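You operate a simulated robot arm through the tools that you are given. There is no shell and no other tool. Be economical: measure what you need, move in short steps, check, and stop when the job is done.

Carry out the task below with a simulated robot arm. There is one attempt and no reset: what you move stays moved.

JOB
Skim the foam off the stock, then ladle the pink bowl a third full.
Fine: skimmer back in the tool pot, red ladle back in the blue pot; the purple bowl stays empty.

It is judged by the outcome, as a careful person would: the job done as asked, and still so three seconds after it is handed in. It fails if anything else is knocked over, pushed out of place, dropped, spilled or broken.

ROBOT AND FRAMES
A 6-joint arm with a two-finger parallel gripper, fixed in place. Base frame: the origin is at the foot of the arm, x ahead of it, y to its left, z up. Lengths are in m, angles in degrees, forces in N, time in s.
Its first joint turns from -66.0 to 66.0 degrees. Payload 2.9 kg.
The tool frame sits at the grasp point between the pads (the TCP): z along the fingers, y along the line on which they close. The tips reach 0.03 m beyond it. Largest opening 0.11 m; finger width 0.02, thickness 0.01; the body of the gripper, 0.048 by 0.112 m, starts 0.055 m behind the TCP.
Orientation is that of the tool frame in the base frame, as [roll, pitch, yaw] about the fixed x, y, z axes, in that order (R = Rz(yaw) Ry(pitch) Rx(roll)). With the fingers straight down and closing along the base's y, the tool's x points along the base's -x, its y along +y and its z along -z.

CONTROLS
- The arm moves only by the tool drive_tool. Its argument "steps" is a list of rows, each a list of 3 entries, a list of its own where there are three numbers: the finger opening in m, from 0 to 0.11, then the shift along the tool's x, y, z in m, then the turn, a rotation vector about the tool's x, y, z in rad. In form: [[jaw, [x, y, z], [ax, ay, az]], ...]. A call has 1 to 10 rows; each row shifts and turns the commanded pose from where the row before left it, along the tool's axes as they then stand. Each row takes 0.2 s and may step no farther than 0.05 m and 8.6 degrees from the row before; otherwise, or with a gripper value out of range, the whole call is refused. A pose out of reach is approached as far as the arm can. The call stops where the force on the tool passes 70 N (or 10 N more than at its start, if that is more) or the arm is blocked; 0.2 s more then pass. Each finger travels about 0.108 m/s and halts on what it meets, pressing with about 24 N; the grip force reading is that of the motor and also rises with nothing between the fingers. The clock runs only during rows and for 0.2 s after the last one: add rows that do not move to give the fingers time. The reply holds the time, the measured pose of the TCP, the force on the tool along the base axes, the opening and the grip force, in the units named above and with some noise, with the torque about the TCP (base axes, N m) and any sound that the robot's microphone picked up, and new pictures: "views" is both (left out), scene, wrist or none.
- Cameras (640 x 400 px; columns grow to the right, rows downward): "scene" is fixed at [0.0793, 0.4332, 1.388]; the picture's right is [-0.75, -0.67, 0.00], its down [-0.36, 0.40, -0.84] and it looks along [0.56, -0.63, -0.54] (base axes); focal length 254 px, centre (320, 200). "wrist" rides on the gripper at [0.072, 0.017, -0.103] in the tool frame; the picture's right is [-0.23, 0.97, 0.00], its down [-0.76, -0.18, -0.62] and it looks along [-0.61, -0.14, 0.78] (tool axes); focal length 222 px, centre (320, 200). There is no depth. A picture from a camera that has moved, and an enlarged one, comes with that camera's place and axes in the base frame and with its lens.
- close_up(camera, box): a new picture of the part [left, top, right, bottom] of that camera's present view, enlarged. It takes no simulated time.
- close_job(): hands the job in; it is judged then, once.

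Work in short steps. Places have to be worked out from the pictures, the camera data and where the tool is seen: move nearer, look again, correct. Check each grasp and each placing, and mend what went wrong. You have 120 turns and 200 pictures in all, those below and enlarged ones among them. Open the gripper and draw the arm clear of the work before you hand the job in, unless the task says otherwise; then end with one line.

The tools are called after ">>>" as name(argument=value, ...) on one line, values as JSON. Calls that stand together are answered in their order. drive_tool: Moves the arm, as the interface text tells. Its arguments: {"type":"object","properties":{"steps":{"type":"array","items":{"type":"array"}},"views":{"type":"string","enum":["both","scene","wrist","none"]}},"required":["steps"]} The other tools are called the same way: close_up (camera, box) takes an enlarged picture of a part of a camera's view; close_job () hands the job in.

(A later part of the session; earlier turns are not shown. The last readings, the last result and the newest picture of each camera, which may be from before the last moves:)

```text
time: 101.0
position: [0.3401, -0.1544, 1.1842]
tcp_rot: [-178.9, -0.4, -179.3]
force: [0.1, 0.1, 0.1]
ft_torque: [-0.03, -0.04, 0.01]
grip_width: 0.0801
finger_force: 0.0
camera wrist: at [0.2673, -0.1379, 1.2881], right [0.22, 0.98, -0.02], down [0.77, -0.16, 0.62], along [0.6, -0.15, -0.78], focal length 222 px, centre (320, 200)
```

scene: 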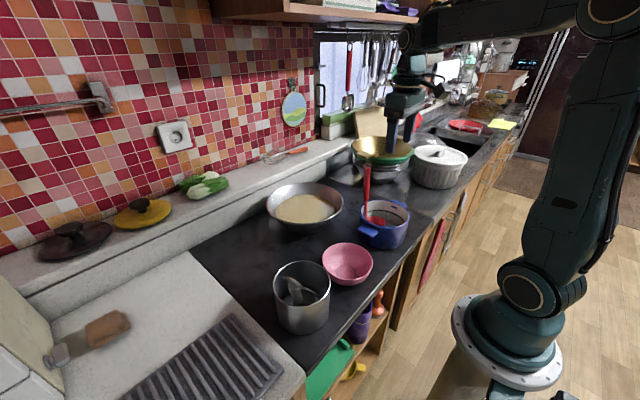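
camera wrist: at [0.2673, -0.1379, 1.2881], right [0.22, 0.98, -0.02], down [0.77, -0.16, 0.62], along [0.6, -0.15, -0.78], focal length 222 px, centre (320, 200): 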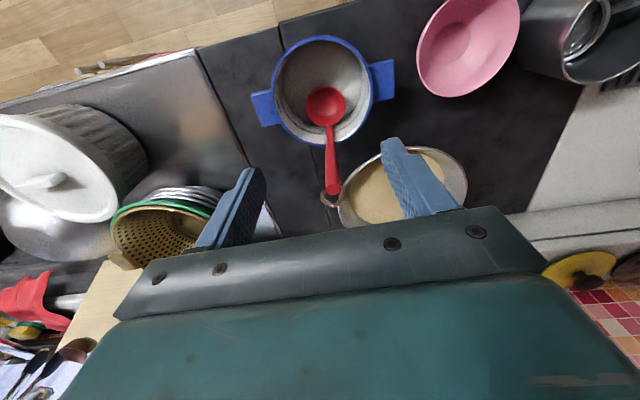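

The handle is nearly vertical: grip from about z 0.96 to 1.07 at x 0.425, y -0.167. I'll lower first, then approach along x with the handle passing between the fingers.

>>> drive_tool(steps=[[0.08, [0, -0.006, 0.045], [0, 0, 0]], [0.08, [0, -0.006, 0.045], [0, 0, 0]], [0.08, [-0.03, 0, 0.014], [0, 0, 0]], [0.08, [-0.025, 0, 0], [0, 0, 0]], [0.08, [0, 0, 0], [0, 0, 0]]], views="both")

>>> close_up(camera="scene", box=[330, 90, 440, 250])

```text
time: 102.2
position: [0.3949, -0.1689, 1.081]
tcp_rot: [-178.8, -0.4, -179.4]
force: [0.4, -0.4, -0.4]
ft_torque: [-0.01, 0.01, -0.01]
grip_width: 0.08
finger_force: 0.1
camera wrist: at [0.3208, -0.1514, 1.1858], right [0.22, 0.98, -0.02], down [0.77, -0.16, 0.62], along [0.6, -0.15, -0.78], focal length 222 px, centre (320, 200)
```

scene: 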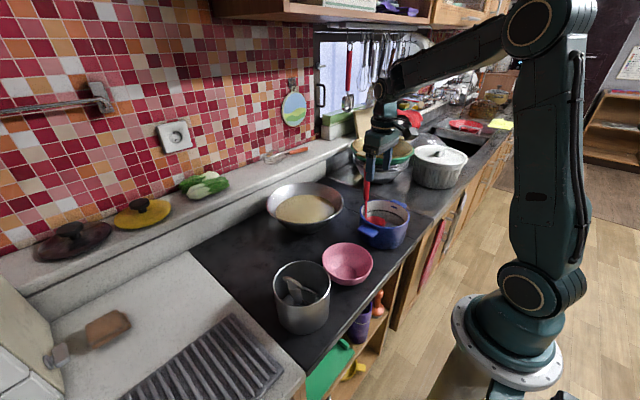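
wrist: 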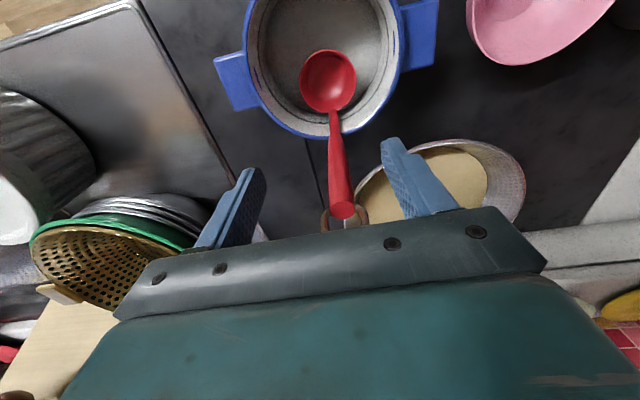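

```text
2.50 times, centred on (385, 170) of scene
camera zoom: at [0.0793, 0.4332, 1.388], right [-0.75, -0.67, 0.0], down [-0.36, 0.4, -0.84], along [0.56, -0.63, -0.54], focal length 636 px, centre (158, 275)
```

zoom: 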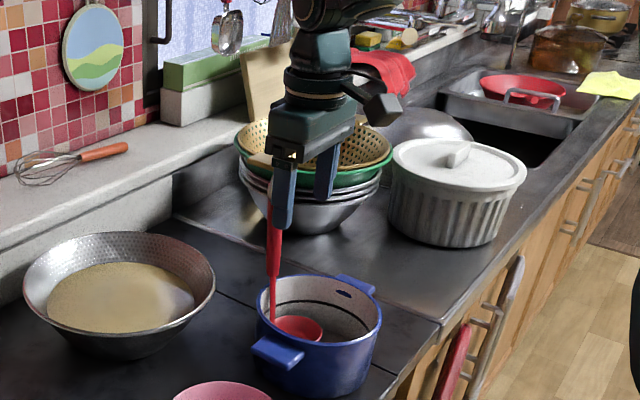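

The handle's top is at [0.426, -0.160]. I'll shift to it, lower to z of about 1.048, and close.

>>> drive_tool(steps=[[0.08, [-0.015, 0.008, 0], [0, 0, 0]], [0.08, [-0.015, 0, 0], [0, 0, 0]], [0.08, [0, 0, 0.018], [0, 0, 0]], [0.08, [0, 0, 0.015], [0, 0, 0]], [0.04, [0, 0, 0], [0, 0, 0]], [0.0, [0, 0, 0], [0, 0, 0]], [0.0, [0, 0, 0], [0, 0, 0]], [0.0, [0, 0, 0], [0, 0, 0]]], views="both")

>>> close_up(camera="scene", box=[330, 110, 440, 250])

```text
time: 104.0
position: [0.4257, -0.1625, 1.0466]
tcp_rot: [-179.0, -0.6, -179.2]
force: [0.3, -0.1, -0.8]
ft_torque: [0.04, -0.04, 0.03]
grip_width: 0.0328
finger_force: 24.2
camera wrist: at [0.3526, -0.1438, 1.1507], right [0.22, 0.98, -0.02], down [0.77, -0.16, 0.62], along [0.6, -0.15, -0.78], focal length 222 px, centre (320, 200)
```

scene: 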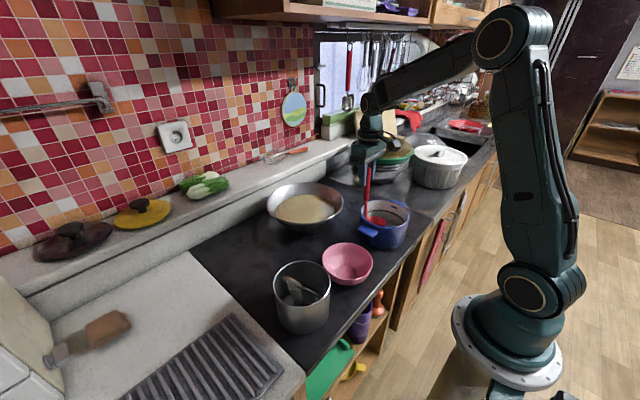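
wrist: 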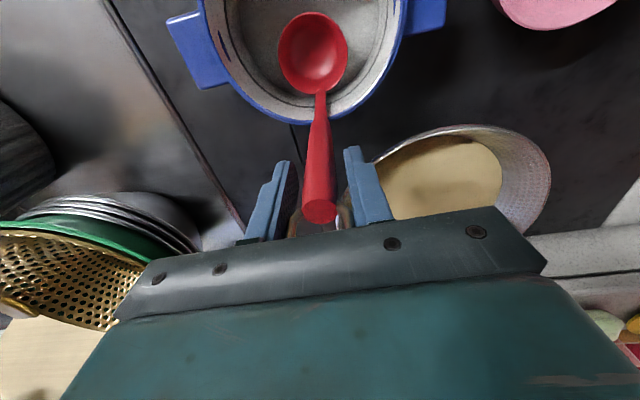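

```text
2.86 times, centred on (385, 180) of scene
camera zoom: at [0.0793, 0.4332, 1.388], right [-0.75, -0.67, 0.0], down [-0.36, 0.4, -0.84], along [0.56, -0.63, -0.54], focal length 727 px, centre (134, 257)
```

zoom: 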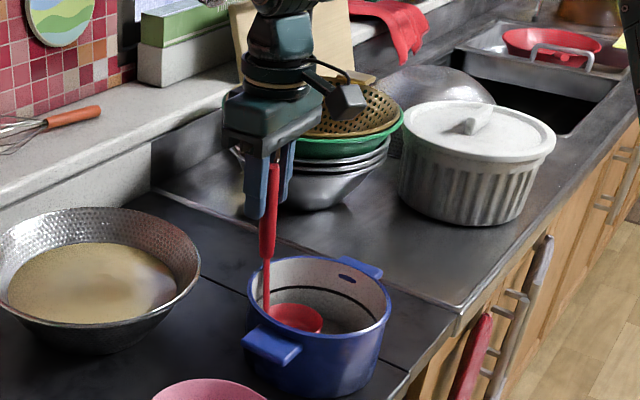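

The opening of 0.033 means the pads are clamping the wide hook ring rather than the handle. I'll open, pitch the gripper 30° outward so the hook misses the pads, lower a little, and re-grip the handle itself.

>>> drive_tool(steps=[[0.08, [0, 0, 0], [0, 0, 0]], [0.08, [0, 0, 0], [0, 0, 0]], [0.08, [0, 0, 0], [0, -0.13, 0]], [0.08, [0, 0, 0], [0, -0.13, 0]], [0.08, [0, 0, 0], [0, -0.13, 0]], [0.08, [0, 0, 0], [0, -0.13, 0]], [0.08, [0.0125, 0, 0.0217], [0, 0, 0]], [0.08, [0, 0, 0], [0, 0, 0]]], views="both")

>>> close_up(camera="scene", box=[330, 110, 440, 250])

```text
time: 105.8
position: [0.4267, -0.1627, 1.0212]
tcp_rot: [-178.6, 29.4, -178.7]
force: [-0.1, -0.6, -1.0]
ft_torque: [0.01, -0.01, 0.0]
grip_width: 0.08
finger_force: 0.0
camera wrist: at [0.3116, -0.1457, 1.0756], right [0.19, 0.98, 0.09], down [0.36, -0.16, 0.92], along [0.91, -0.14, -0.38], focal length 222 px, centre (320, 200)
```

scene: 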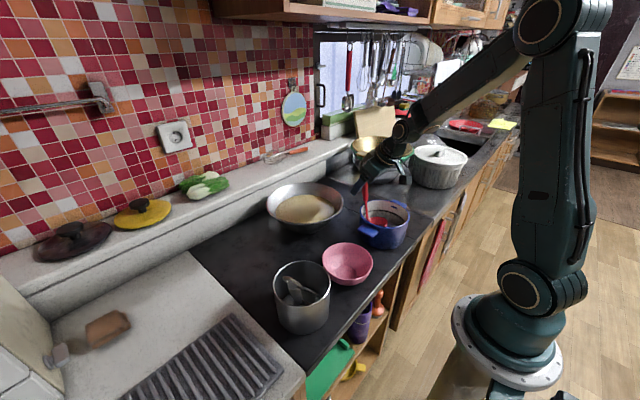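
wrist: 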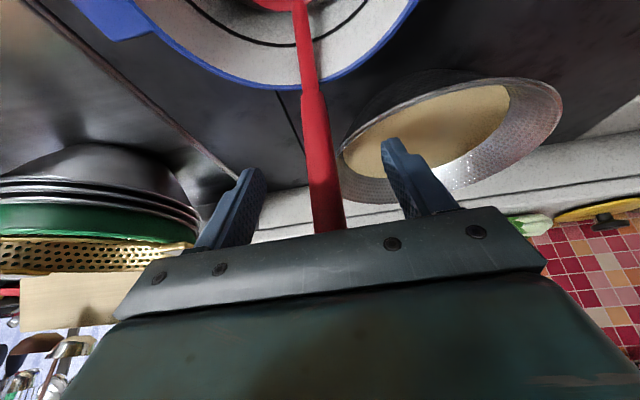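

```text
2.86 times, centred on (385, 180) of scene
camera zoom: at [0.0793, 0.4332, 1.388], right [-0.75, -0.67, 0.0], down [-0.36, 0.4, -0.84], along [0.56, -0.63, -0.54], focal length 727 px, centre (134, 257)
```

zoom: 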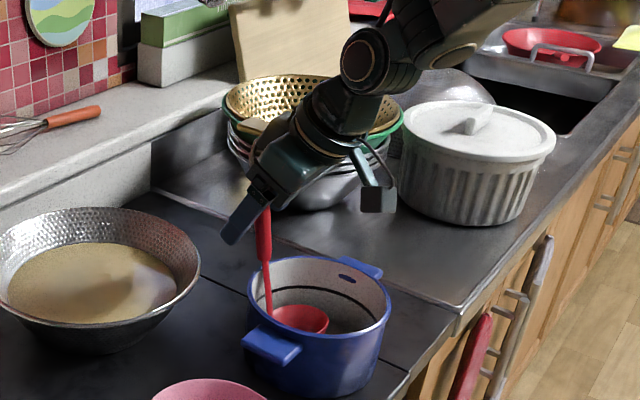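

The handle is centred between the fingers and the hook is now behind them. Closing.

>>> drive_tool(steps=[[0.04, [0, 0, 0], [0, 0, 0]], [0.0, [0, 0, 0], [0, 0, 0]], [0.0, [0, 0, 0], [0, 0, 0]], [0.0, [0, 0, 0], [0, 0, 0]]], views="wrist")

>>> close_up(camera="scene", box=[330, 150, 420, 250])

```text
time: 106.8
position: [0.4282, -0.1629, 1.0194]
tcp_rot: [-178.7, 29.2, -178.7]
force: [-0.5, 1.1, 0.2]
ft_torque: [0.0, 0.1, 0.01]
grip_width: 0.02
finger_force: 23.9
camera wrist: at [0.3115, -0.1457, 1.0758], right [0.19, 0.98, 0.09], down [0.36, -0.16, 0.92], along [0.91, -0.14, -0.38], focal length 222 px, centre (320, 200)
```

wrist: 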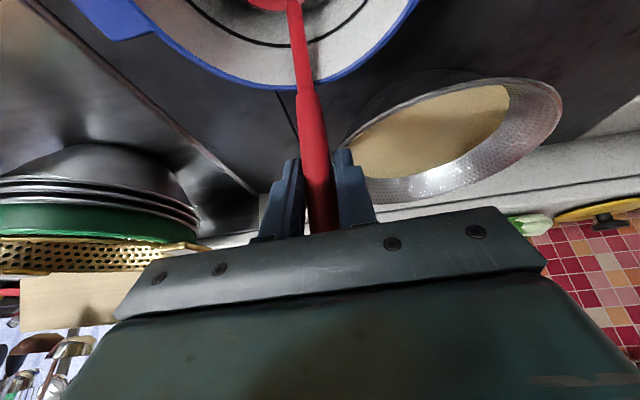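

```text
4.00 times, centred on (375, 200) of scene
camera zoom: at [0.0793, 0.4333, 1.3879], right [-0.75, -0.67, 0.0], down [-0.36, 0.4, -0.84], along [0.56, -0.63, -0.54], focal length 1018 px, centre (100, 200)
```

zoom: 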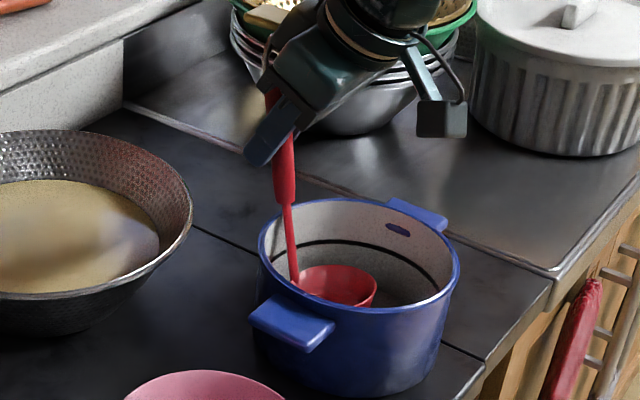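

The handle is held (width 0.020). I'll lift straight up out of the blue pot.

>>> drive_tool(steps=[[0.0, [-0.009, 0, -0.016], [0, 0, 0]], [0.0, [-0.018, 0, -0.032], [0, 0, 0]], [0.0, [-0.018, 0, -0.032], [0, 0, 0]], [0.0, [-0.018, 0, -0.032], [0, 0, 0]], [0.0, [0, 0, 0], [0, 0, 0]]], views="both")

>>> close_up(camera="scene", box=[320, 110, 430, 250])

```text
time: 108.0
position: [0.4255, -0.1611, 1.1494]
tcp_rot: [-178.8, 29.3, -178.8]
force: [-0.4, 0.7, -1.6]
ft_torque: [-0.01, -0.02, 0.0]
grip_width: 0.0199
finger_force: 23.9
camera wrist: at [0.3101, -0.1443, 1.2042], right [0.19, 0.98, 0.09], down [0.36, -0.16, 0.92], along [0.91, -0.14, -0.38], focal length 222 px, centre (320, 200)
```

scene: 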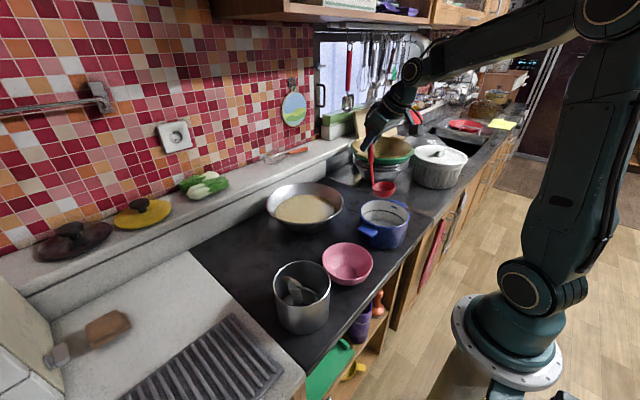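
wrist: 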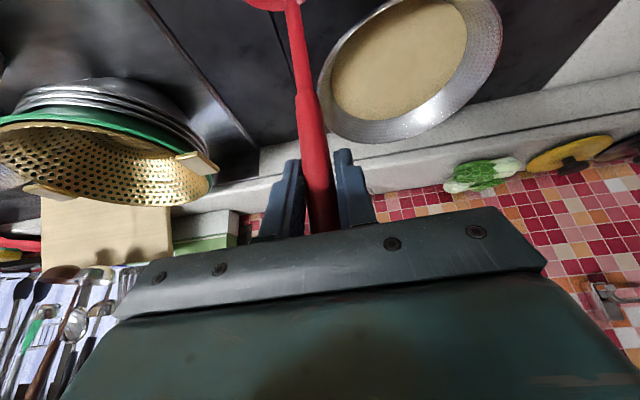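

```text
2.86 times, centred on (375, 180) of scene
camera zoom: at [0.0793, 0.4332, 1.388], right [-0.75, -0.67, 0.0], down [-0.36, 0.4, -0.84], along [0.56, -0.63, -0.54], focal length 727 px, centre (163, 257)
```

zoom: 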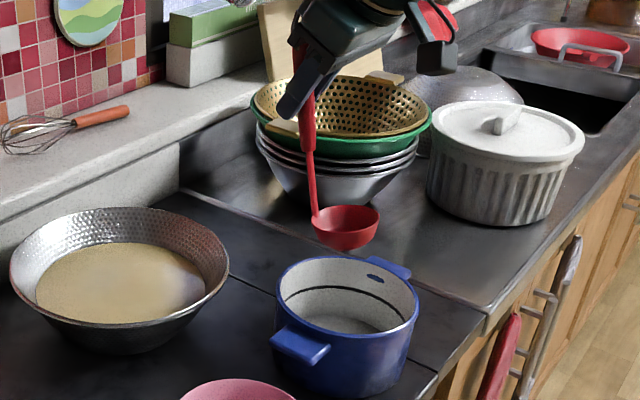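

The ladle is out: its bowl rim is about level, centred about 0.064 m toward -x and 0.121 m below the TCP. I can scoop without re-orienting, so I'll move so its bowl is over the wok.

>>> drive_tool(steps=[[0.0, [-0.0375, 0.0224, 0.0216], [0, 0, 0]], [0.0, [-0.0375, 0.0224, 0.0216], [0, 0, 0]], [0.0, [-0.0375, 0.0224, 0.0216], [0, 0, 0]], [0.0, [-0.0375, 0.0224, 0.0216], [0, 0, 0]], [0.0, [-0.0375, 0.0224, 0.0216], [0, 0, 0]], [0.0, [0, 0, 0], [0, 0, 0]]], views="scene")

```text
time: 109.4
position: [0.6387, -0.0434, 1.1453]
tcp_rot: [-178.9, 29.3, -178.8]
force: [0.3, -0.3, -0.6]
ft_torque: [0.02, -0.04, -0.01]
grip_width: 0.02
finger_force: 24.3
```

scene: 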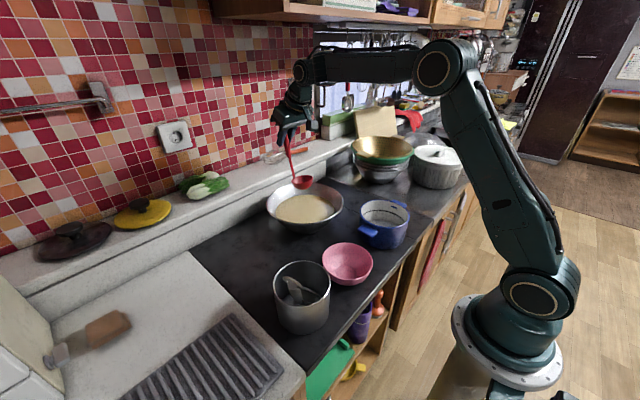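

Reached fine. I'll lower 0.08 m and check the ladle's position relative to the broth.

>>> drive_tool(steps=[[0.0, [0.0196, 0, 0.0349], [0, 0, 0]], [0.0, [0.0196, 0, 0.0349], [0, 0, 0]], [0.0, [0, 0, 0], [0, 0, 0]]], views="none")

>>> close_up(camera="scene", box=[250, 130, 370, 240])

```text
time: 110.2
position: [0.6388, -0.0452, 1.065]
tcp_rot: [-178.6, 29.4, -178.7]
force: [0.7, 0.2, -1.1]
ft_torque: [0.03, 0.0, 0.0]
grip_width: 0.0202
finger_force: 24.0
```

```text
3.64 times, centred on (310, 185) of scene
camera zoom: at [0.0794, 0.4332, 1.388], right [-0.75, -0.67, 0.0], down [-0.36, 0.4, -0.84], along [0.56, -0.63, -0.54], focal length 926 px, centre (356, 254)
```

zoom: 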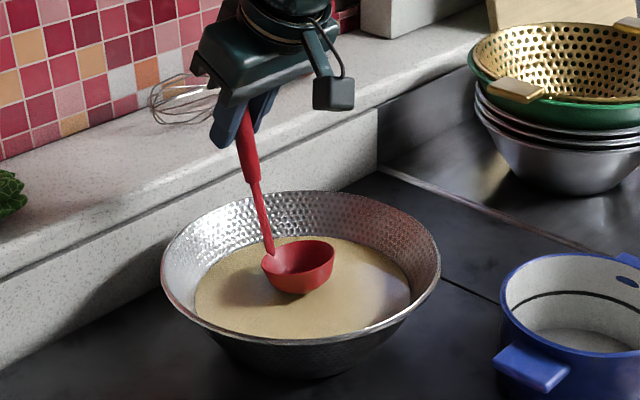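

The bowl is just above the surface near the wok centre. I'll tip its free lip down about 15° and dip until it fills or touches.

>>> drive_tool(steps=[[0.0, [0.0143, 0, -0.008], [0, -0.13, 0]], [0.0, [0.0143, 0, -0.008], [0, -0.13, 0]], [0.0, [0.0063, 0, 0.0065], [0, 0, 0]], [0.0, [0.0063, 0, 0.0065], [0, 0, 0]], [0.0, [0, 0, 0], [0, 0, 0]]], views="none")

>>> close_up(camera="scene", box=[250, 130, 370, 240])

```text
time: 111.4
position: [0.6072, -0.0472, 1.0437]
tcp_rot: [-178.5, 44.3, -178.4]
force: [-0.1, 0.1, -0.4]
ft_torque: [-0.01, 0.02, 0.01]
grip_width: 0.02
finger_force: 24.0
```

```text
3.64 times, centred on (310, 185) of scene
camera zoom: at [0.0793, 0.4332, 1.388], right [-0.75, -0.67, 0.0], down [-0.36, 0.4, -0.84], along [0.56, -0.63, -0.54], focal length 926 px, centre (356, 254)
```

zoom: 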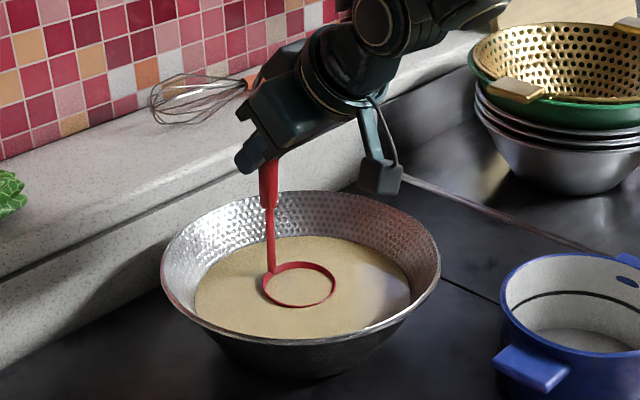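

The ladle bowl is flooded with its rim at the surface. I'll dip 5 mm more, then level it while lifting slowly.

>>> drive_tool(steps=[[0.0, [0.0035, 0, 0.0036], [0, 0, 0]], [0.0, [-0.0145, 0, 0.0075], [0, 0.1, 0]], [0.0, [-0.0145, 0, 0.0075], [0, 0.1, 0]], [0.0, [-0.004, 0, -0.007], [0, 0, 0]], [0.0, [-0.006, 0, -0.0105], [0, 0, 0]], [0.0, [-0.01, 0, -0.0175], [0, 0, 0]], [0.0, [-0.015, 0, -0.026], [0, 0, 0]], [0.0, [-0.015, 0, -0.026], [0, 0, 0]], [0.0, [0, 0, 0], [0, 0, 0]]], views="none")

>>> close_up(camera="scene", box=[250, 110, 370, 240])

```text
time: 113.4
position: [0.6342, -0.0451, 1.1468]
tcp_rot: [-178.8, 32.8, -178.6]
force: [-0.2, -0.2, -1.3]
ft_torque: [0.0, -0.07, 0.04]
grip_width: 0.0203
finger_force: 24.0
```

```text
3.08 times, centred on (310, 175) of scene
camera zoom: at [0.0794, 0.4332, 1.388], right [-0.75, -0.67, 0.0], down [-0.36, 0.4, -0.84], along [0.56, -0.63, -0.54], focal length 783 px, centre (351, 277)
```

zoom: 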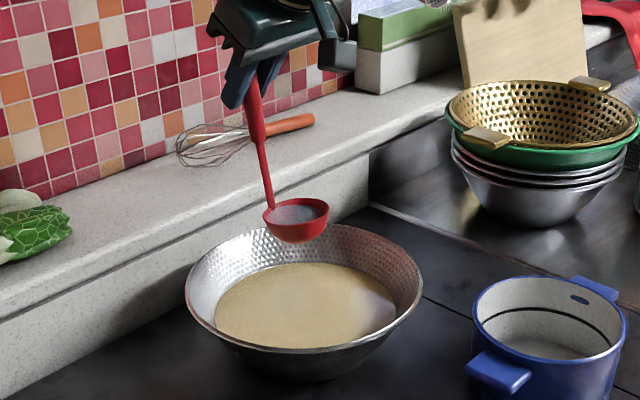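

The ladle is carrying broth and level. I'll carry it smoothly to above the pink bowl.

>>> drive_tool(steps=[[0.0, [0.012, 0.005, -0.0078], [0, 0, 0]], [0.0, [0.0252, 0.0112, -0.0163], [0, 0, 0]], [0.0, [0.0252, 0.0112, -0.0163], [0, 0, 0]], [0.0, [0.0252, 0.0112, -0.0163], [0, 0, 0]], [0.0, [0.0252, 0.0112, -0.0163], [0, 0, 0]], [0.0, [0.0252, 0.0112, -0.0163], [0, 0, 0]], [0.0, [0.0252, 0.0112, -0.0163], [0, 0, 0]], [0.0, [0.0252, 0.0112, -0.0163], [0, 0, 0]], [0.0, [0.0132, 0.006, -0.0085], [0, 0, 0]], [0.0, [0, 0, 0], [0, 0, 0]]], views="scene")

>>> close_up(camera="scene", box=[280, 150, 440, 310])

```text
time: 115.6
position: [0.3917, 0.0392, 1.147]
tcp_rot: [-178.7, 32.8, -178.5]
force: [0.4, -0.6, -1.1]
ft_torque: [-0.04, -0.04, -0.02]
grip_width: 0.0205
finger_force: 24.0
```

scene: 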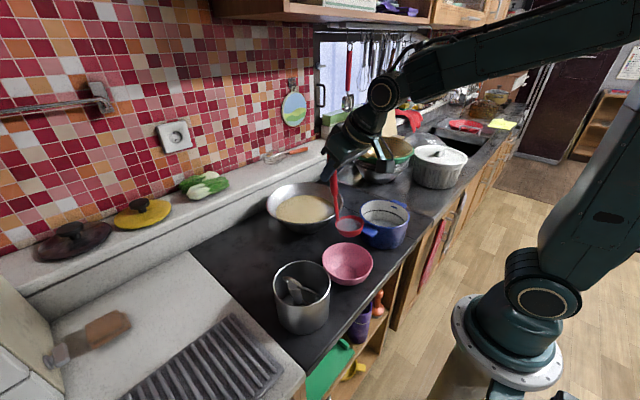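

```text
2.50 times, centred on (360, 230) of scene
camera zoom: at [0.0793, 0.4332, 1.388], right [-0.75, -0.67, 0.0], down [-0.36, 0.4, -0.84], along [0.56, -0.63, -0.54], focal length 636 px, centre (220, 125)
```

zoom: 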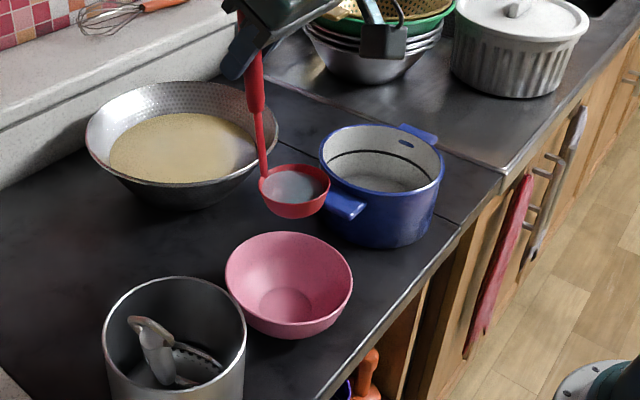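

I'm above the pink bowl (centre about [0.333, 0.04, 0.915]). I'll pour by rolling the ladle sideways about base x, over its -y lip. First I position it lower and offset so that the lip is over the bowl.

>>> drive_tool(steps=[[0.0, [0.008, 0.022, 0.0125], [0, 0, 0]], [0.0, [0.008, 0.023, 0.0125], [0, 0, 0]], [0.0, [0.008, 0, 0.0125], [0, 0, 0]], [0.0, [0, 0, 0], [0, 0, 0]]], views="none")

>>> close_up(camera="scene", box=[280, 150, 440, 310])

```text
time: 116.6
position: [0.3925, 0.0835, 1.1017]
tcp_rot: [-178.7, 32.8, -178.7]
force: [0.8, -0.5, -1.5]
ft_torque: [-0.01, -0.05, 0.0]
grip_width: 0.0203
finger_force: 24.5
```

```text
2.50 times, centred on (360, 230) of scene
camera zoom: at [0.0793, 0.4332, 1.388], right [-0.75, -0.67, 0.0], down [-0.36, 0.4, -0.84], along [0.56, -0.63, -0.54], focal length 636 px, centre (220, 125)
```

zoom: 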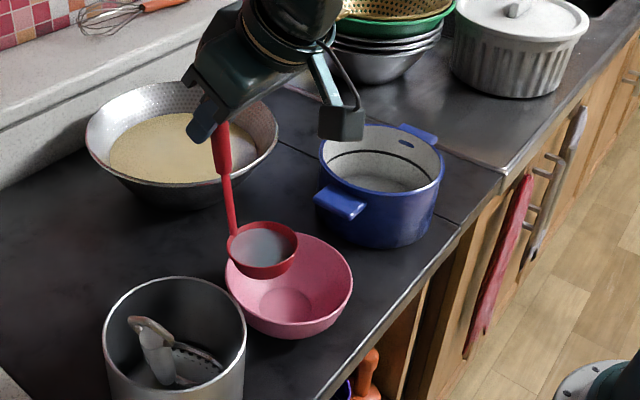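

The ladle is where I predicted ([0.335, 0.086, 0.98]). I'll begin the sideways pour, tracking the lip over the bowl.

>>> drive_tool(steps=[[0.0, [-0.0005, -0.0145, -0.0008], [-0.0977, 0, 0.063]], [0.0, [-0.0015, -0.0143, -0.0023], [-0.0977, 0, 0.063]], [0.0, [-0.0023, -0.0139, -0.0036], [-0.0977, 0, 0.063]], [0.0, [-0.0011, -0.0144, -0.0018], [-0.0977, 0, 0.063]], [0.0, [-0.002, -0.014, -0.003], [-0.0977, 0, 0.063]], [0.0, [0, 0, 0], [0, 0, 0]]], views="none")

>>> close_up(camera="scene", box=[280, 150, 440, 310])

```text
time: 118.0
position: [0.3933, 0.0111, 1.0999]
tcp_rot: [142.9, 27.4, 161.6]
force: [-0.7, -0.1, -0.8]
ft_torque: [-0.01, -0.06, 0.04]
grip_width: 0.0205
finger_force: 24.6
```

```text
2.50 times, centred on (360, 230) of scene
camera zoom: at [0.0794, 0.4332, 1.388], right [-0.75, -0.67, 0.0], down [-0.36, 0.4, -0.84], along [0.56, -0.63, -0.54], focal length 636 px, centre (220, 125)
```

zoom: 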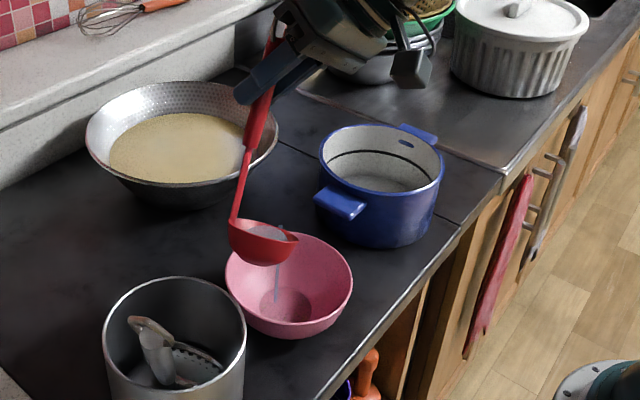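

Broth is streaming into the pink bowl. I'll continue tilting to about 60°, still tracking the lip.

>>> drive_tool(steps=[[0.0, [-0.0028, -0.0135, -0.0044], [-0.0977, 0, 0.063]], [0.0, [0, 0, 0], [0, 0, 0]], [0.0, [-0.0007, -0.0145, -0.0011], [-0.0977, 0, 0.063]], [0.0, [-0.0016, -0.0143, -0.0025], [-0.0977, 0, 0.063]], [0.0, [-0.0025, -0.0138, -0.0039], [-0.0977, 0, 0.063]], [0.0, [0, 0, 0], [0, 0, 0]], [0.0, [0, 0, 0], [0, 0, 0]]], views="none")

>>> close_up(camera="scene", box=[280, 150, 440, 310])

```text
time: 119.6
position: [0.3948, -0.0379, 1.0717]
tcp_rot: [116.9, 16.4, 151.8]
force: [0.2, -0.1, -0.4]
ft_torque: [-0.05, -0.02, -0.02]
grip_width: 0.0202
finger_force: 24.1
```

```text
2.50 times, centred on (360, 230) of scene
camera zoom: at [0.0794, 0.4332, 1.388], right [-0.75, -0.67, 0.0], down [-0.36, 0.4, -0.84], along [0.56, -0.63, -0.54], focal length 636 px, centre (220, 125)
```

zoom: 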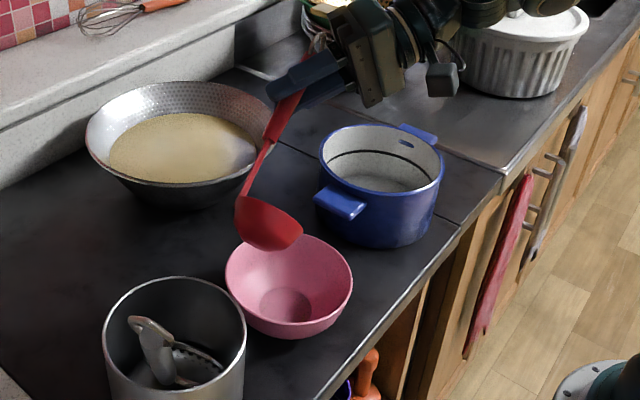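

Most has drained. I'll tilt two more steps to empty the ladle and hold briefly.

>>> drive_tool(steps=[[0.0, [-0.0012, -0.0163, -0.0018], [-0.0977, 0, 0.063]], [0.0, [-0.0022, -0.0159, -0.0034], [-0.0977, 0, 0.063]], [0.0, [0, 0, 0], [0, 0, 0]], [0.0, [0, 0, 0], [0, 0, 0]], [0.0, [0, 0, 0], [0, 0, 0]]], views="none")

>>> close_up(camera="scene", box=[310, 220, 390, 300])

```text
time: 120.8
position: [0.3931, -0.0583, 1.0463]
tcp_rot: [105.2, 9.5, 149.1]
force: [-0.1, -0.3, 0.0]
ft_torque: [-0.06, -0.05, 0.02]
grip_width: 0.0201
finger_force: 23.9
```

```text
5.00 times, centred on (350, 260) of scene
camera zoom: at [0.0793, 0.4332, 1.388], right [-0.75, -0.67, 0.0], down [-0.36, 0.4, -0.84], along [0.56, -0.63, -0.54], focal length 1273 px, centre (170, -100)
```

zoom: 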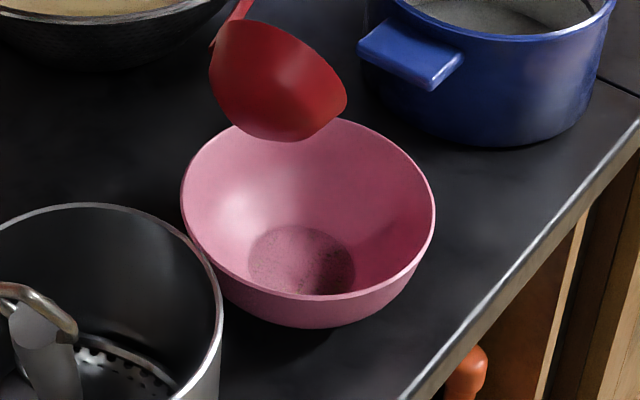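

There's only a thin layer in the bowl, so more ladlefuls are needed. I'll tilt the ladle back upright while rising.

>>> drive_tool(steps=[[0.0, [-0.0047, 0.0287, -0.0074], [0.0977, 0, -0.063]], [0.0, [-0.006, 0.0275, -0.01], [0.0977, 0, -0.063]], [0.0, [-0.008, 0.024, -0.013], [0.0977, 0, -0.063]], [0.0, [0, 0, 0], [0.0977, 0, -0.063]], [0.0, [0, 0, 0], [0.0977, 0, -0.063]], [0.0, [0, 0, 0], [0.0977, 0, -0.063]], [0.0, [0, 0, 0], [0.0977, 0, -0.063]], [0.0, [0, 0, 0], [0.0977, 0, -0.063]], [0.0, [0, 0, 0], [0.0977, 0, -0.063]], [0.0, [0, 0, 0], [0.0977, 0, -0.063]]], views="none")

>>> close_up(camera="scene", box=[310, 220, 390, 300])

```text
time: 123.0
position: [0.3941, -0.0585, 1.1341]
tcp_rot: [173.5, 32.6, 177.1]
force: [0.0, 0.1, 0.4]
ft_torque: [-0.03, 0.0, -0.06]
grip_width: 0.02
finger_force: 24.0
```

```text
5.00 times, centred on (350, 260) of scene
camera zoom: at [0.0793, 0.4332, 1.3879], right [-0.75, -0.67, 0.0], down [-0.36, 0.4, -0.84], along [0.56, -0.63, -0.54], focal length 1273 px, centre (170, -100)
```

zoom: 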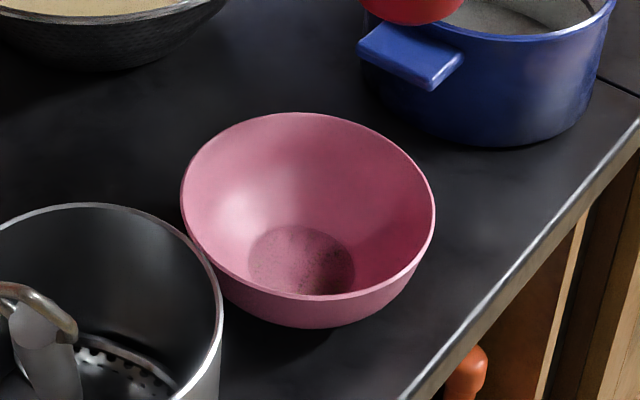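

A thin layer of broth is in the bowl. I'll go back over the wok for another scoop, with the ladle level.

>>> drive_tool(steps=[[0.0, [0, 0, 0], [0.0977, 0, -0.063]], [0.0, [-0.0312, 0.002, 0.0269], [0, 0, 0]], [0.0, [-0.0312, 0.002, 0.0269], [0, 0, 0]], [0.0, [-0.0312, 0.002, 0.0269], [0, 0, 0]], [0.0, [-0.0312, 0.002, 0.0269], [0, 0, 0]], [0.0, [-0.0312, 0.002, 0.0269], [0, 0, 0]], [0.0, [-0.0312, 0.002, 0.0269], [0, 0, 0]], [0.0, [0, 0, 0], [0, 0, 0]]], views="none")

```text
time: 124.8
position: [0.639, -0.0412, 1.0991]
tcp_rot: [-178.7, 32.7, -178.6]
force: [-0.3, -0.3, -0.7]
ft_torque: [-0.04, -0.01, 0.0]
grip_width: 0.0203
finger_force: 24.5
```

I'll dip about 5 mm deeper than last time, with the lip tilted, then level out and lift.

>>> drive_tool(steps=[[0.0, [0.031, -0.003, 0.0187], [0, -0.1, 0]], [0.0, [0.031, -0.003, 0.0187], [0, -0.1, 0]], [0.0, [0, 0, 0], [0, 0, 0]], [0.0, [-0.0118, 0, 0.0115], [0, 0.13, 0]], [0.0, [-0.0132, 0, 0.0099], [0, 0.13, 0]], [0.0, [-0.0039, 0, -0.007], [0, 0, 0]], [0.0, [-0.0059, 0, -0.0105], [0, 0, 0]], [0.0, [-0.0078, 0, -0.014], [0, 0, 0]], [0.0, [-0.0147, 0, -0.0262], [0, 0, 0]], [0.0, [-0.0147, 0, -0.0262], [0, 0, 0]]], views="none")

>>> close_up(camera="scene", box=[250, 130, 370, 240])

```text
time: 127.0
position: [0.6428, -0.0492, 1.1295]
tcp_rot: [-178.8, 29.3, -178.7]
force: [-0.4, -0.5, -2.3]
ft_torque: [-0.02, -0.03, 0.02]
grip_width: 0.0201
finger_force: 24.1
```

```text
3.64 times, centred on (310, 185) of scene
camera zoom: at [0.0794, 0.4332, 1.388], right [-0.75, -0.67, 0.0], down [-0.36, 0.4, -0.84], along [0.56, -0.63, -0.54], focal length 926 px, centre (356, 254)
```

zoom: 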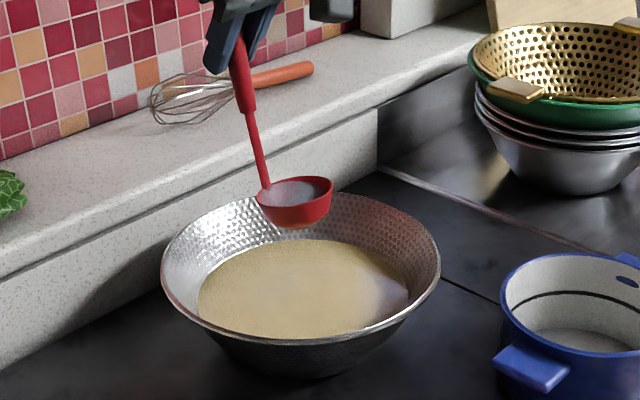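

Good load this time. I'll carry it straight to the pouring start position.

>>> drive_tool(steps=[[0.0, [0.015, 0.0083, -0.006], [0, 0, 0]], [0.0, [0.0291, 0.0166, -0.012], [0, 0, 0]], [0.0, [0.0291, 0.0166, -0.012], [0, 0, 0]], [0.0, [0.0291, 0.0166, -0.012], [0, 0, 0]], [0.0, [0.0291, 0.0166, -0.012], [0, 0, 0]], [0.0, [0.0291, 0.0166, -0.012], [0, 0, 0]], [0.0, [0.0291, 0.0166, -0.012], [0, 0, 0]], [0.0, [0.0291, 0.0166, -0.012], [0, 0, 0]], [0.0, [0.014, 0.0083, -0.006], [0, 0, 0]], [0.0, [0, 0, 0], [0, 0, 0]]], views="none")

```text
time: 129.2
position: [0.3908, 0.0805, 1.094]
tcp_rot: [-178.7, 29.3, -178.7]
force: [0.5, 0.4, -0.9]
ft_torque: [-0.03, -0.07, 0.0]
grip_width: 0.0203
finger_force: 24.1
```

I'm at the pour start. I'll pour in one continuous 67° roll with lip tracking, as before.

>>> drive_tool(steps=[[0.0, [-0.0005, -0.0145, -0.0009], [-0.1014, 0, 0.0569]], [0.0, [-0.0013, -0.0143, -0.0024], [-0.1014, 0, 0.0569]], [0.0, [-0.0021, -0.0139, -0.0037], [-0.1014, 0, 0.0569]], [0.0, [-0.001, -0.0144, -0.0018], [-0.1014, 0, 0.0569]], [0.0, [-0.0018, -0.014, -0.0031], [-0.1014, 0, 0.0569]], [0.0, [-0.0025, -0.0135, -0.0045], [-0.1014, 0, 0.0569]], [0.0, [-0.0006, -0.0145, -0.0011], [-0.1014, 0, 0.0569]], [0.0, [-0.0015, -0.0143, -0.0026], [-0.1014, 0, 0.0569]], [0.0, [-0.0022, -0.0138, -0.004], [-0.1014, 0, 0.0569]], [0.0, [-0.0011, -0.0163, -0.0019], [-0.1014, 0, 0.0569]]], views="none")

>>> close_up(camera="scene", box=[310, 220, 390, 300])

```text
time: 131.4
position: [0.3921, -0.0525, 1.0561]
tcp_rot: [111.5, 11.6, 153.7]
force: [0.6, -0.7, -1.5]
ft_torque: [-0.09, -0.04, 0.0]
grip_width: 0.0198
finger_force: 24.2
```

```text
5.00 times, centred on (350, 260) of scene
camera zoom: at [0.0793, 0.4332, 1.388], right [-0.75, -0.67, 0.0], down [-0.36, 0.4, -0.84], along [0.56, -0.63, -0.54], focal length 1273 px, centre (170, -100)
```

zoom: 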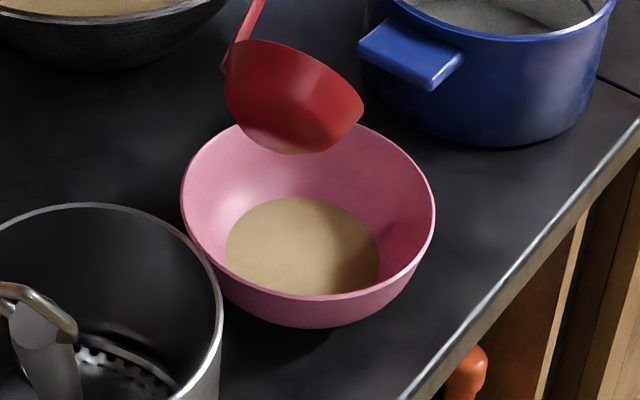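

Broth now clearly covers the bowl's lower part. I'll finish draining the ladle with a little more tilt, hold, and reassess the level.

>>> drive_tool(steps=[[0.0, [-0.002, -0.0159, -0.0035], [-0.1014, 0, 0.0569]], [0.0, [0, 0, 0], [0, 0, 0]], [0.0, [0, 0, 0], [0, 0, 0]], [0.0, [0, 0, 0], [0, 0, 0]], [0.0, [0, 0, 0], [0, 0, 0]]], views="none")

>>> drive_tool(steps=[[0.0, [-0.0047, 0.0287, -0.0074], [0.1014, 0, -0.0569]], [0.0, [-0.006, 0.0275, -0.01], [0.1014, 0, -0.0569]], [0.0, [-0.008, 0.024, -0.013], [0.1014, 0, -0.0569]], [0.0, [0, 0, 0], [0.1014, 0, -0.0569]], [0.0, [0, 0, 0], [0.1014, 0, -0.0569]], [0.0, [0, 0, 0], [0.1014, 0, -0.0569]], [0.0, [0, 0, 0], [0.1014, 0, -0.0569]], [0.0, [0, 0, 0], [0.1014, 0, -0.0569]], [0.0, [0, 0, 0], [0.1014, 0, -0.0569]], [0.0, [0, 0, 0], [0.1014, 0, -0.0569]]], views="none")

>>> close_up(camera="scene", box=[310, 220, 390, 300])

```text
time: 132.6
position: [0.3918, -0.0626, 1.0435]
tcp_rot: [105.6, 8.7, 152.5]
force: [-1.2, 0.4, -0.3]
ft_torque: [-0.05, -0.01, 0.0]
grip_width: 0.0201
finger_force: 24.2
```

```text
time: 134.8
position: [0.3946, -0.0635, 1.1298]
tcp_rot: [173.7, 29.3, 177.5]
force: [-0.2, 0.5, -0.6]
ft_torque: [-0.01, 0.0, 0.0]
grip_width: 0.0205
finger_force: 23.8
```

```text
5.00 times, centred on (350, 260) of scene
camera zoom: at [0.0793, 0.4332, 1.3879], right [-0.75, -0.67, 0.0], down [-0.36, 0.4, -0.84], along [0.56, -0.63, -0.54], focal length 1273 px, centre (170, -100)
```

zoom: 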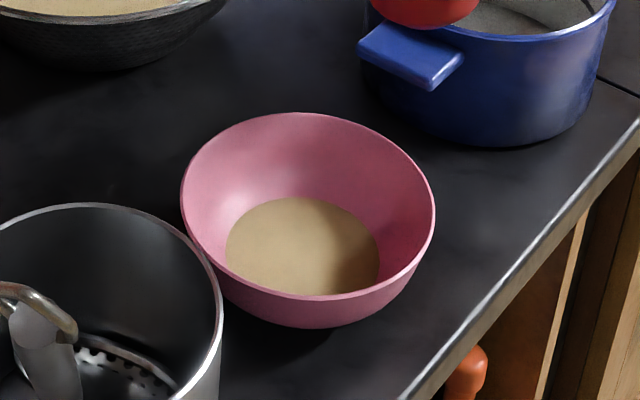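

The level is around 20–30% of the bowl's height (less by volume), so one more ladleful is warranted. Back to the wok.

>>> drive_tool(steps=[[0.0, [0, 0, 0], [0.1014, 0, -0.0569]], [0.0, [-0.0332, 0.003, 0.0248], [0, 0, 0]], [0.0, [-0.0332, 0.003, 0.0248], [0, 0, 0]], [0.0, [-0.0332, 0.003, 0.0248], [0, 0, 0]], [0.0, [-0.0332, 0.003, 0.0248], [0, 0, 0]], [0.0, [-0.0332, 0.003, 0.0248], [0, 0, 0]], [0.0, [-0.0332, 0.003, 0.0248], [0, 0, 0]], [0.0, [0, 0, 0], [0, 0, 0]]], views="none")

```text
time: 136.6
position: [0.6391, -0.044, 1.0987]
tcp_rot: [-178.8, 29.4, -178.7]
force: [0.6, -0.8, -0.4]
ft_torque: [0.0, -0.04, 0.0]
grip_width: 0.0202
finger_force: 23.9
```

Same dip, levelling and lift as the second scoop.

>>> drive_tool(steps=[[0.0, [0.03, -0.002, 0.021], [0, -0.13, 0]], [0.0, [0.0326, -0.002, 0.0168], [0, -0.13, 0]], [0.0, [0, 0, 0], [0, 0, 0]], [0.0, [-0.0118, 0, 0.0115], [0, 0.13, 0]], [0.0, [-0.0132, 0, 0.0099], [0, 0.13, 0]], [0.0, [-0.0039, 0, -0.007], [0, 0, 0]], [0.0, [-0.0059, 0, -0.0105], [0, 0, 0]], [0.0, [-0.0078, 0, -0.014], [0, 0, 0]], [0.0, [-0.0147, 0, -0.0262], [0, 0, 0]], [0.0, [-0.0147, 0, -0.0262], [0, 0, 0]]], views="none")

>>> close_up(camera="scene", box=[250, 130, 370, 240])

```text
time: 138.8
position: [0.6427, -0.0447, 1.1281]
tcp_rot: [-178.8, 29.3, -178.7]
force: [0.4, -0.1, -1.1]
ft_torque: [0.0, -0.03, 0.0]
grip_width: 0.0201
finger_force: 23.2
```

```text
3.64 times, centred on (310, 185) of scene
camera zoom: at [0.0794, 0.4332, 1.388], right [-0.75, -0.67, 0.0], down [-0.36, 0.4, -0.84], along [0.56, -0.63, -0.54], focal length 926 px, centre (356, 254)
```

zoom: 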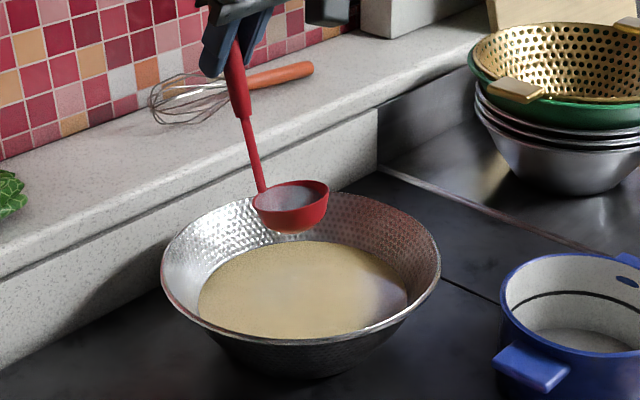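

The ladle is loaded again. I'll carry it to the same pour start.

>>> drive_tool(steps=[[0.0, [0.015, 0.0083, -0.006], [0, 0, 0]], [0.0, [0.0291, 0.0163, -0.012], [0, 0, 0]], [0.0, [0.0291, 0.0163, -0.012], [0, 0, 0]], [0.0, [0.0291, 0.0163, -0.012], [0, 0, 0]], [0.0, [0.0291, 0.0163, -0.012], [0, 0, 0]], [0.0, [0.0291, 0.0163, -0.012], [0, 0, 0]], [0.0, [0.0291, 0.0163, -0.012], [0, 0, 0]], [0.0, [0.0291, 0.0163, -0.012], [0, 0, 0]], [0.0, [0.014, 0.0083, -0.006], [0, 0, 0]], [0.0, [0, 0, 0], [0, 0, 0]]], views="none")

>>> drive_tool(steps=[[0.0, [-0.0005, -0.0145, -0.0009], [-0.1014, 0, 0.0569]], [0.0, [-0.0013, -0.0143, -0.0024], [-0.1014, 0, 0.0569]], [0.0, [-0.0021, -0.0139, -0.0037], [-0.1014, 0, 0.0569]], [0.0, [-0.001, -0.0144, -0.0018], [-0.1014, 0, 0.0569]], [0.0, [-0.0018, -0.014, -0.0031], [-0.1014, 0, 0.0569]], [0.0, [-0.0025, -0.0135, -0.0045], [-0.1014, 0, 0.0569]], [0.0, [0, 0, 0], [0, 0, 0]]], views="none")

>>> close_up(camera="scene", box=[310, 220, 390, 300])

```text
time: 141.0
position: [0.3921, 0.08, 1.0941]
tcp_rot: [-178.7, 29.4, -178.8]
force: [-0.1, 0.0, -0.4]
ft_torque: [-0.02, -0.03, 0.01]
grip_width: 0.0202
finger_force: 23.9
```

```text
time: 142.6
position: [0.3924, -0.0048, 1.0915]
tcp_rot: [137.2, 22.5, 161.2]
force: [0.7, -0.1, 0.2]
ft_torque: [-0.02, -0.03, -0.01]
grip_width: 0.0203
finger_force: 24.1
```

```text
5.00 times, centred on (350, 260) of scene
camera zoom: at [0.0794, 0.4332, 1.388], right [-0.75, -0.67, 0.0], down [-0.36, 0.4, -0.84], along [0.56, -0.63, -0.54], focal length 1273 px, centre (170, -100)
```

zoom: 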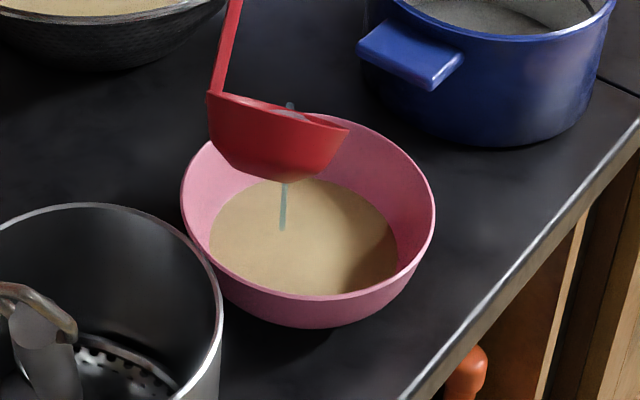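

The stream is landing well; the level is about a third of the height and roughly 20% by volume. I'll finish pouring this ladle, which should land near a third.

>>> drive_tool(steps=[[0.0, [-0.0006, -0.0145, -0.0011], [-0.1014, 0, 0.0569]], [0.0, [-0.0015, -0.0143, -0.0026], [-0.1014, 0, 0.0569]], [0.0, [-0.0022, -0.0138, -0.004], [-0.1014, 0, 0.0569]], [0.0, [-0.0011, -0.0163, -0.0019], [-0.1014, 0, 0.0569]], [0.0, [-0.002, -0.0159, -0.0035], [-0.1014, 0, 0.0569]], [0.0, [0, 0, 0], [0, 0, 0]], [0.0, [0, 0, 0], [0, 0, 0]], [0.0, [0, 0, 0], [0, 0, 0]]], views="none")

>>> close_up(camera="scene", box=[310, 220, 390, 300])

```text
time: 144.4
position: [0.3915, -0.0613, 1.0414]
tcp_rot: [105.6, 8.7, 152.5]
force: [-0.2, 0.9, -1.3]
ft_torque: [-0.05, 0.03, -0.02]
grip_width: 0.0202
finger_force: 24.2
```

```text
5.00 times, centred on (350, 260) of scene
camera zoom: at [0.0793, 0.4332, 1.388], right [-0.75, -0.67, 0.0], down [-0.36, 0.4, -0.84], along [0.56, -0.63, -0.54], focal length 1273 px, centre (170, -100)
```

zoom: 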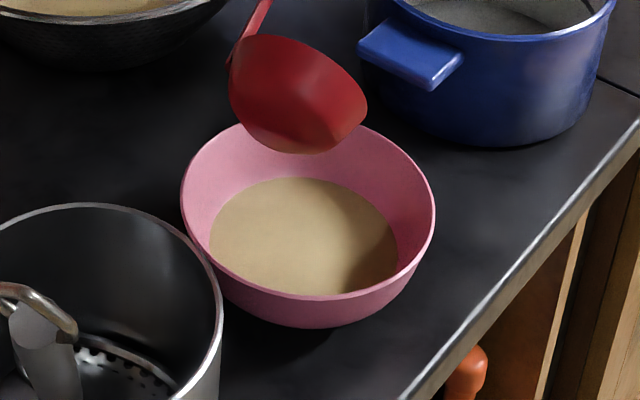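

The level is about a third of the bowl's height and the ladle is empty. Now I'll tilt the ladle back upright and return it to the blue pot at its original pose.

>>> drive_tool(steps=[[0.0, [-0.0047, 0.0287, -0.0074], [0.1014, 0, -0.0569]], [0.0, [-0.006, 0.0275, -0.01], [0.1014, 0, -0.0569]], [0.0, [-0.008, 0.024, -0.013], [0.1014, 0, -0.0569]], [0.0, [0, 0, 0], [0.1014, 0, -0.0569]], [0.0, [0, 0, 0], [0.1014, 0, -0.0569]], [0.0, [0, 0, 0], [0.1014, 0, -0.0569]], [0.0, [0, 0, 0], [0.1014, 0, -0.0569]], [0.0, [0, 0, 0], [0.1014, 0, -0.0569]], [0.0, [0, 0, 0], [0.1014, 0, -0.0569]], [0.0, [0, 0, 0], [0.1014, 0, -0.0569]]], views="none")

>>> drive_tool(steps=[[0.0, [0, 0, 0], [0.1014, 0, -0.0569]], [0.0, [-0.0123, -0.033, -0.0008], [0, 0, 0]], [0.0, [-0.0123, -0.033, -0.0008], [0, 0, 0]], [0.0, [-0.0123, -0.0315, -0.0008], [0, 0, 0]], [0.0, [0, 0, 0], [0, 0, 0]]], views="scene")

>>> close_up(camera="scene", box=[300, 130, 420, 300])

```text
time: 146.6
position: [0.3927, -0.0617, 1.1308]
tcp_rot: [173.7, 29.3, 177.6]
force: [-0.1, -0.4, -0.3]
ft_torque: [-0.02, -0.04, -0.01]
grip_width: 0.0201
finger_force: 24.3
```

```text
time: 147.8
position: [0.4247, -0.1591, 1.1507]
tcp_rot: [-178.6, 29.3, -178.6]
force: [1.3, 0.8, -0.2]
ft_torque: [-0.01, -0.01, -0.03]
grip_width: 0.0201
finger_force: 23.9
```

scene: 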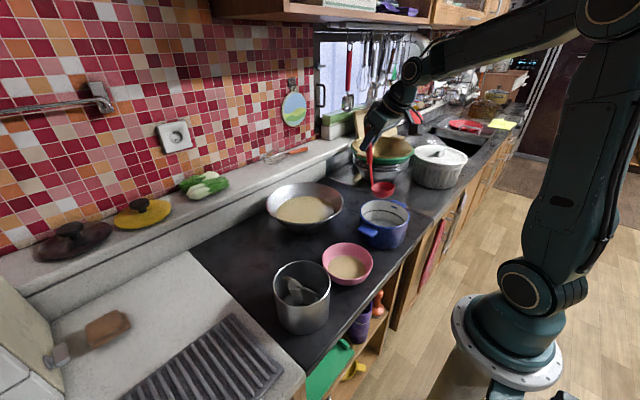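

```text
2.35 times, centred on (360, 215) of scene
camera zoom: at [0.0794, 0.4332, 1.388], right [-0.75, -0.67, 0.0], down [-0.36, 0.4, -0.84], along [0.56, -0.63, -0.54], focal length 599 px, centre (226, 165)
```

zoom: 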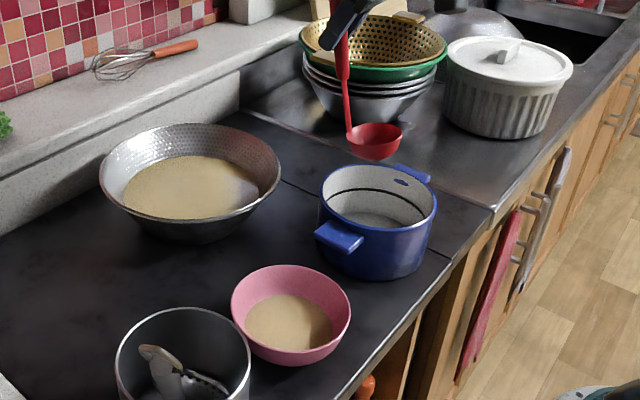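

I'm exactly above where it was lifted, with no spills seen. I'll lower it back into the blue pot.

>>> drive_tool(steps=[[0.0, [0.0145, -0.003, 0.0283], [0, 0, 0]], [0.0, [0.0159, 0, 0.0283], [0, 0, 0]], [0.0, [0.0159, 0, 0.0283], [0, 0, 0]], [0.0, [0.0127, 0, 0.0227], [0, 0, 0]], [0.0, [0, 0, 0], [0, 0, 0]]], views="none")

>>> close_up(camera="scene", box=[330, 150, 420, 250])

```text
time: 149.0
position: [0.426, -0.1634, 1.0278]
tcp_rot: [-178.6, 29.3, -178.6]
force: [-1.0, 0.7, 0.1]
ft_torque: [0.07, 0.14, 0.0]
grip_width: 0.0199
finger_force: 24.1
```

```text
4.00 times, centred on (375, 200) of scene
camera zoom: at [0.0793, 0.4332, 1.3879], right [-0.75, -0.67, 0.0], down [-0.36, 0.4, -0.84], along [0.56, -0.63, -0.54], focal length 1018 px, centre (100, 200)
```

zoom: 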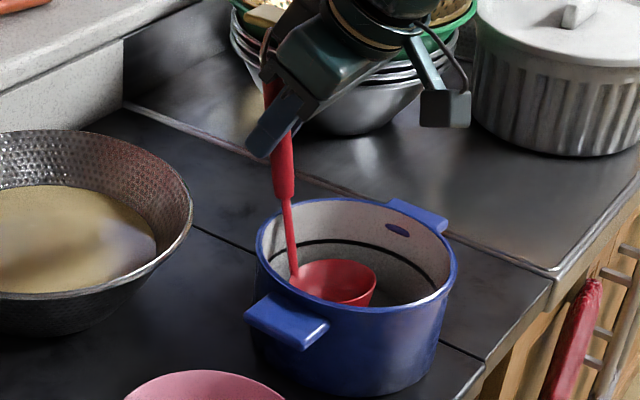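

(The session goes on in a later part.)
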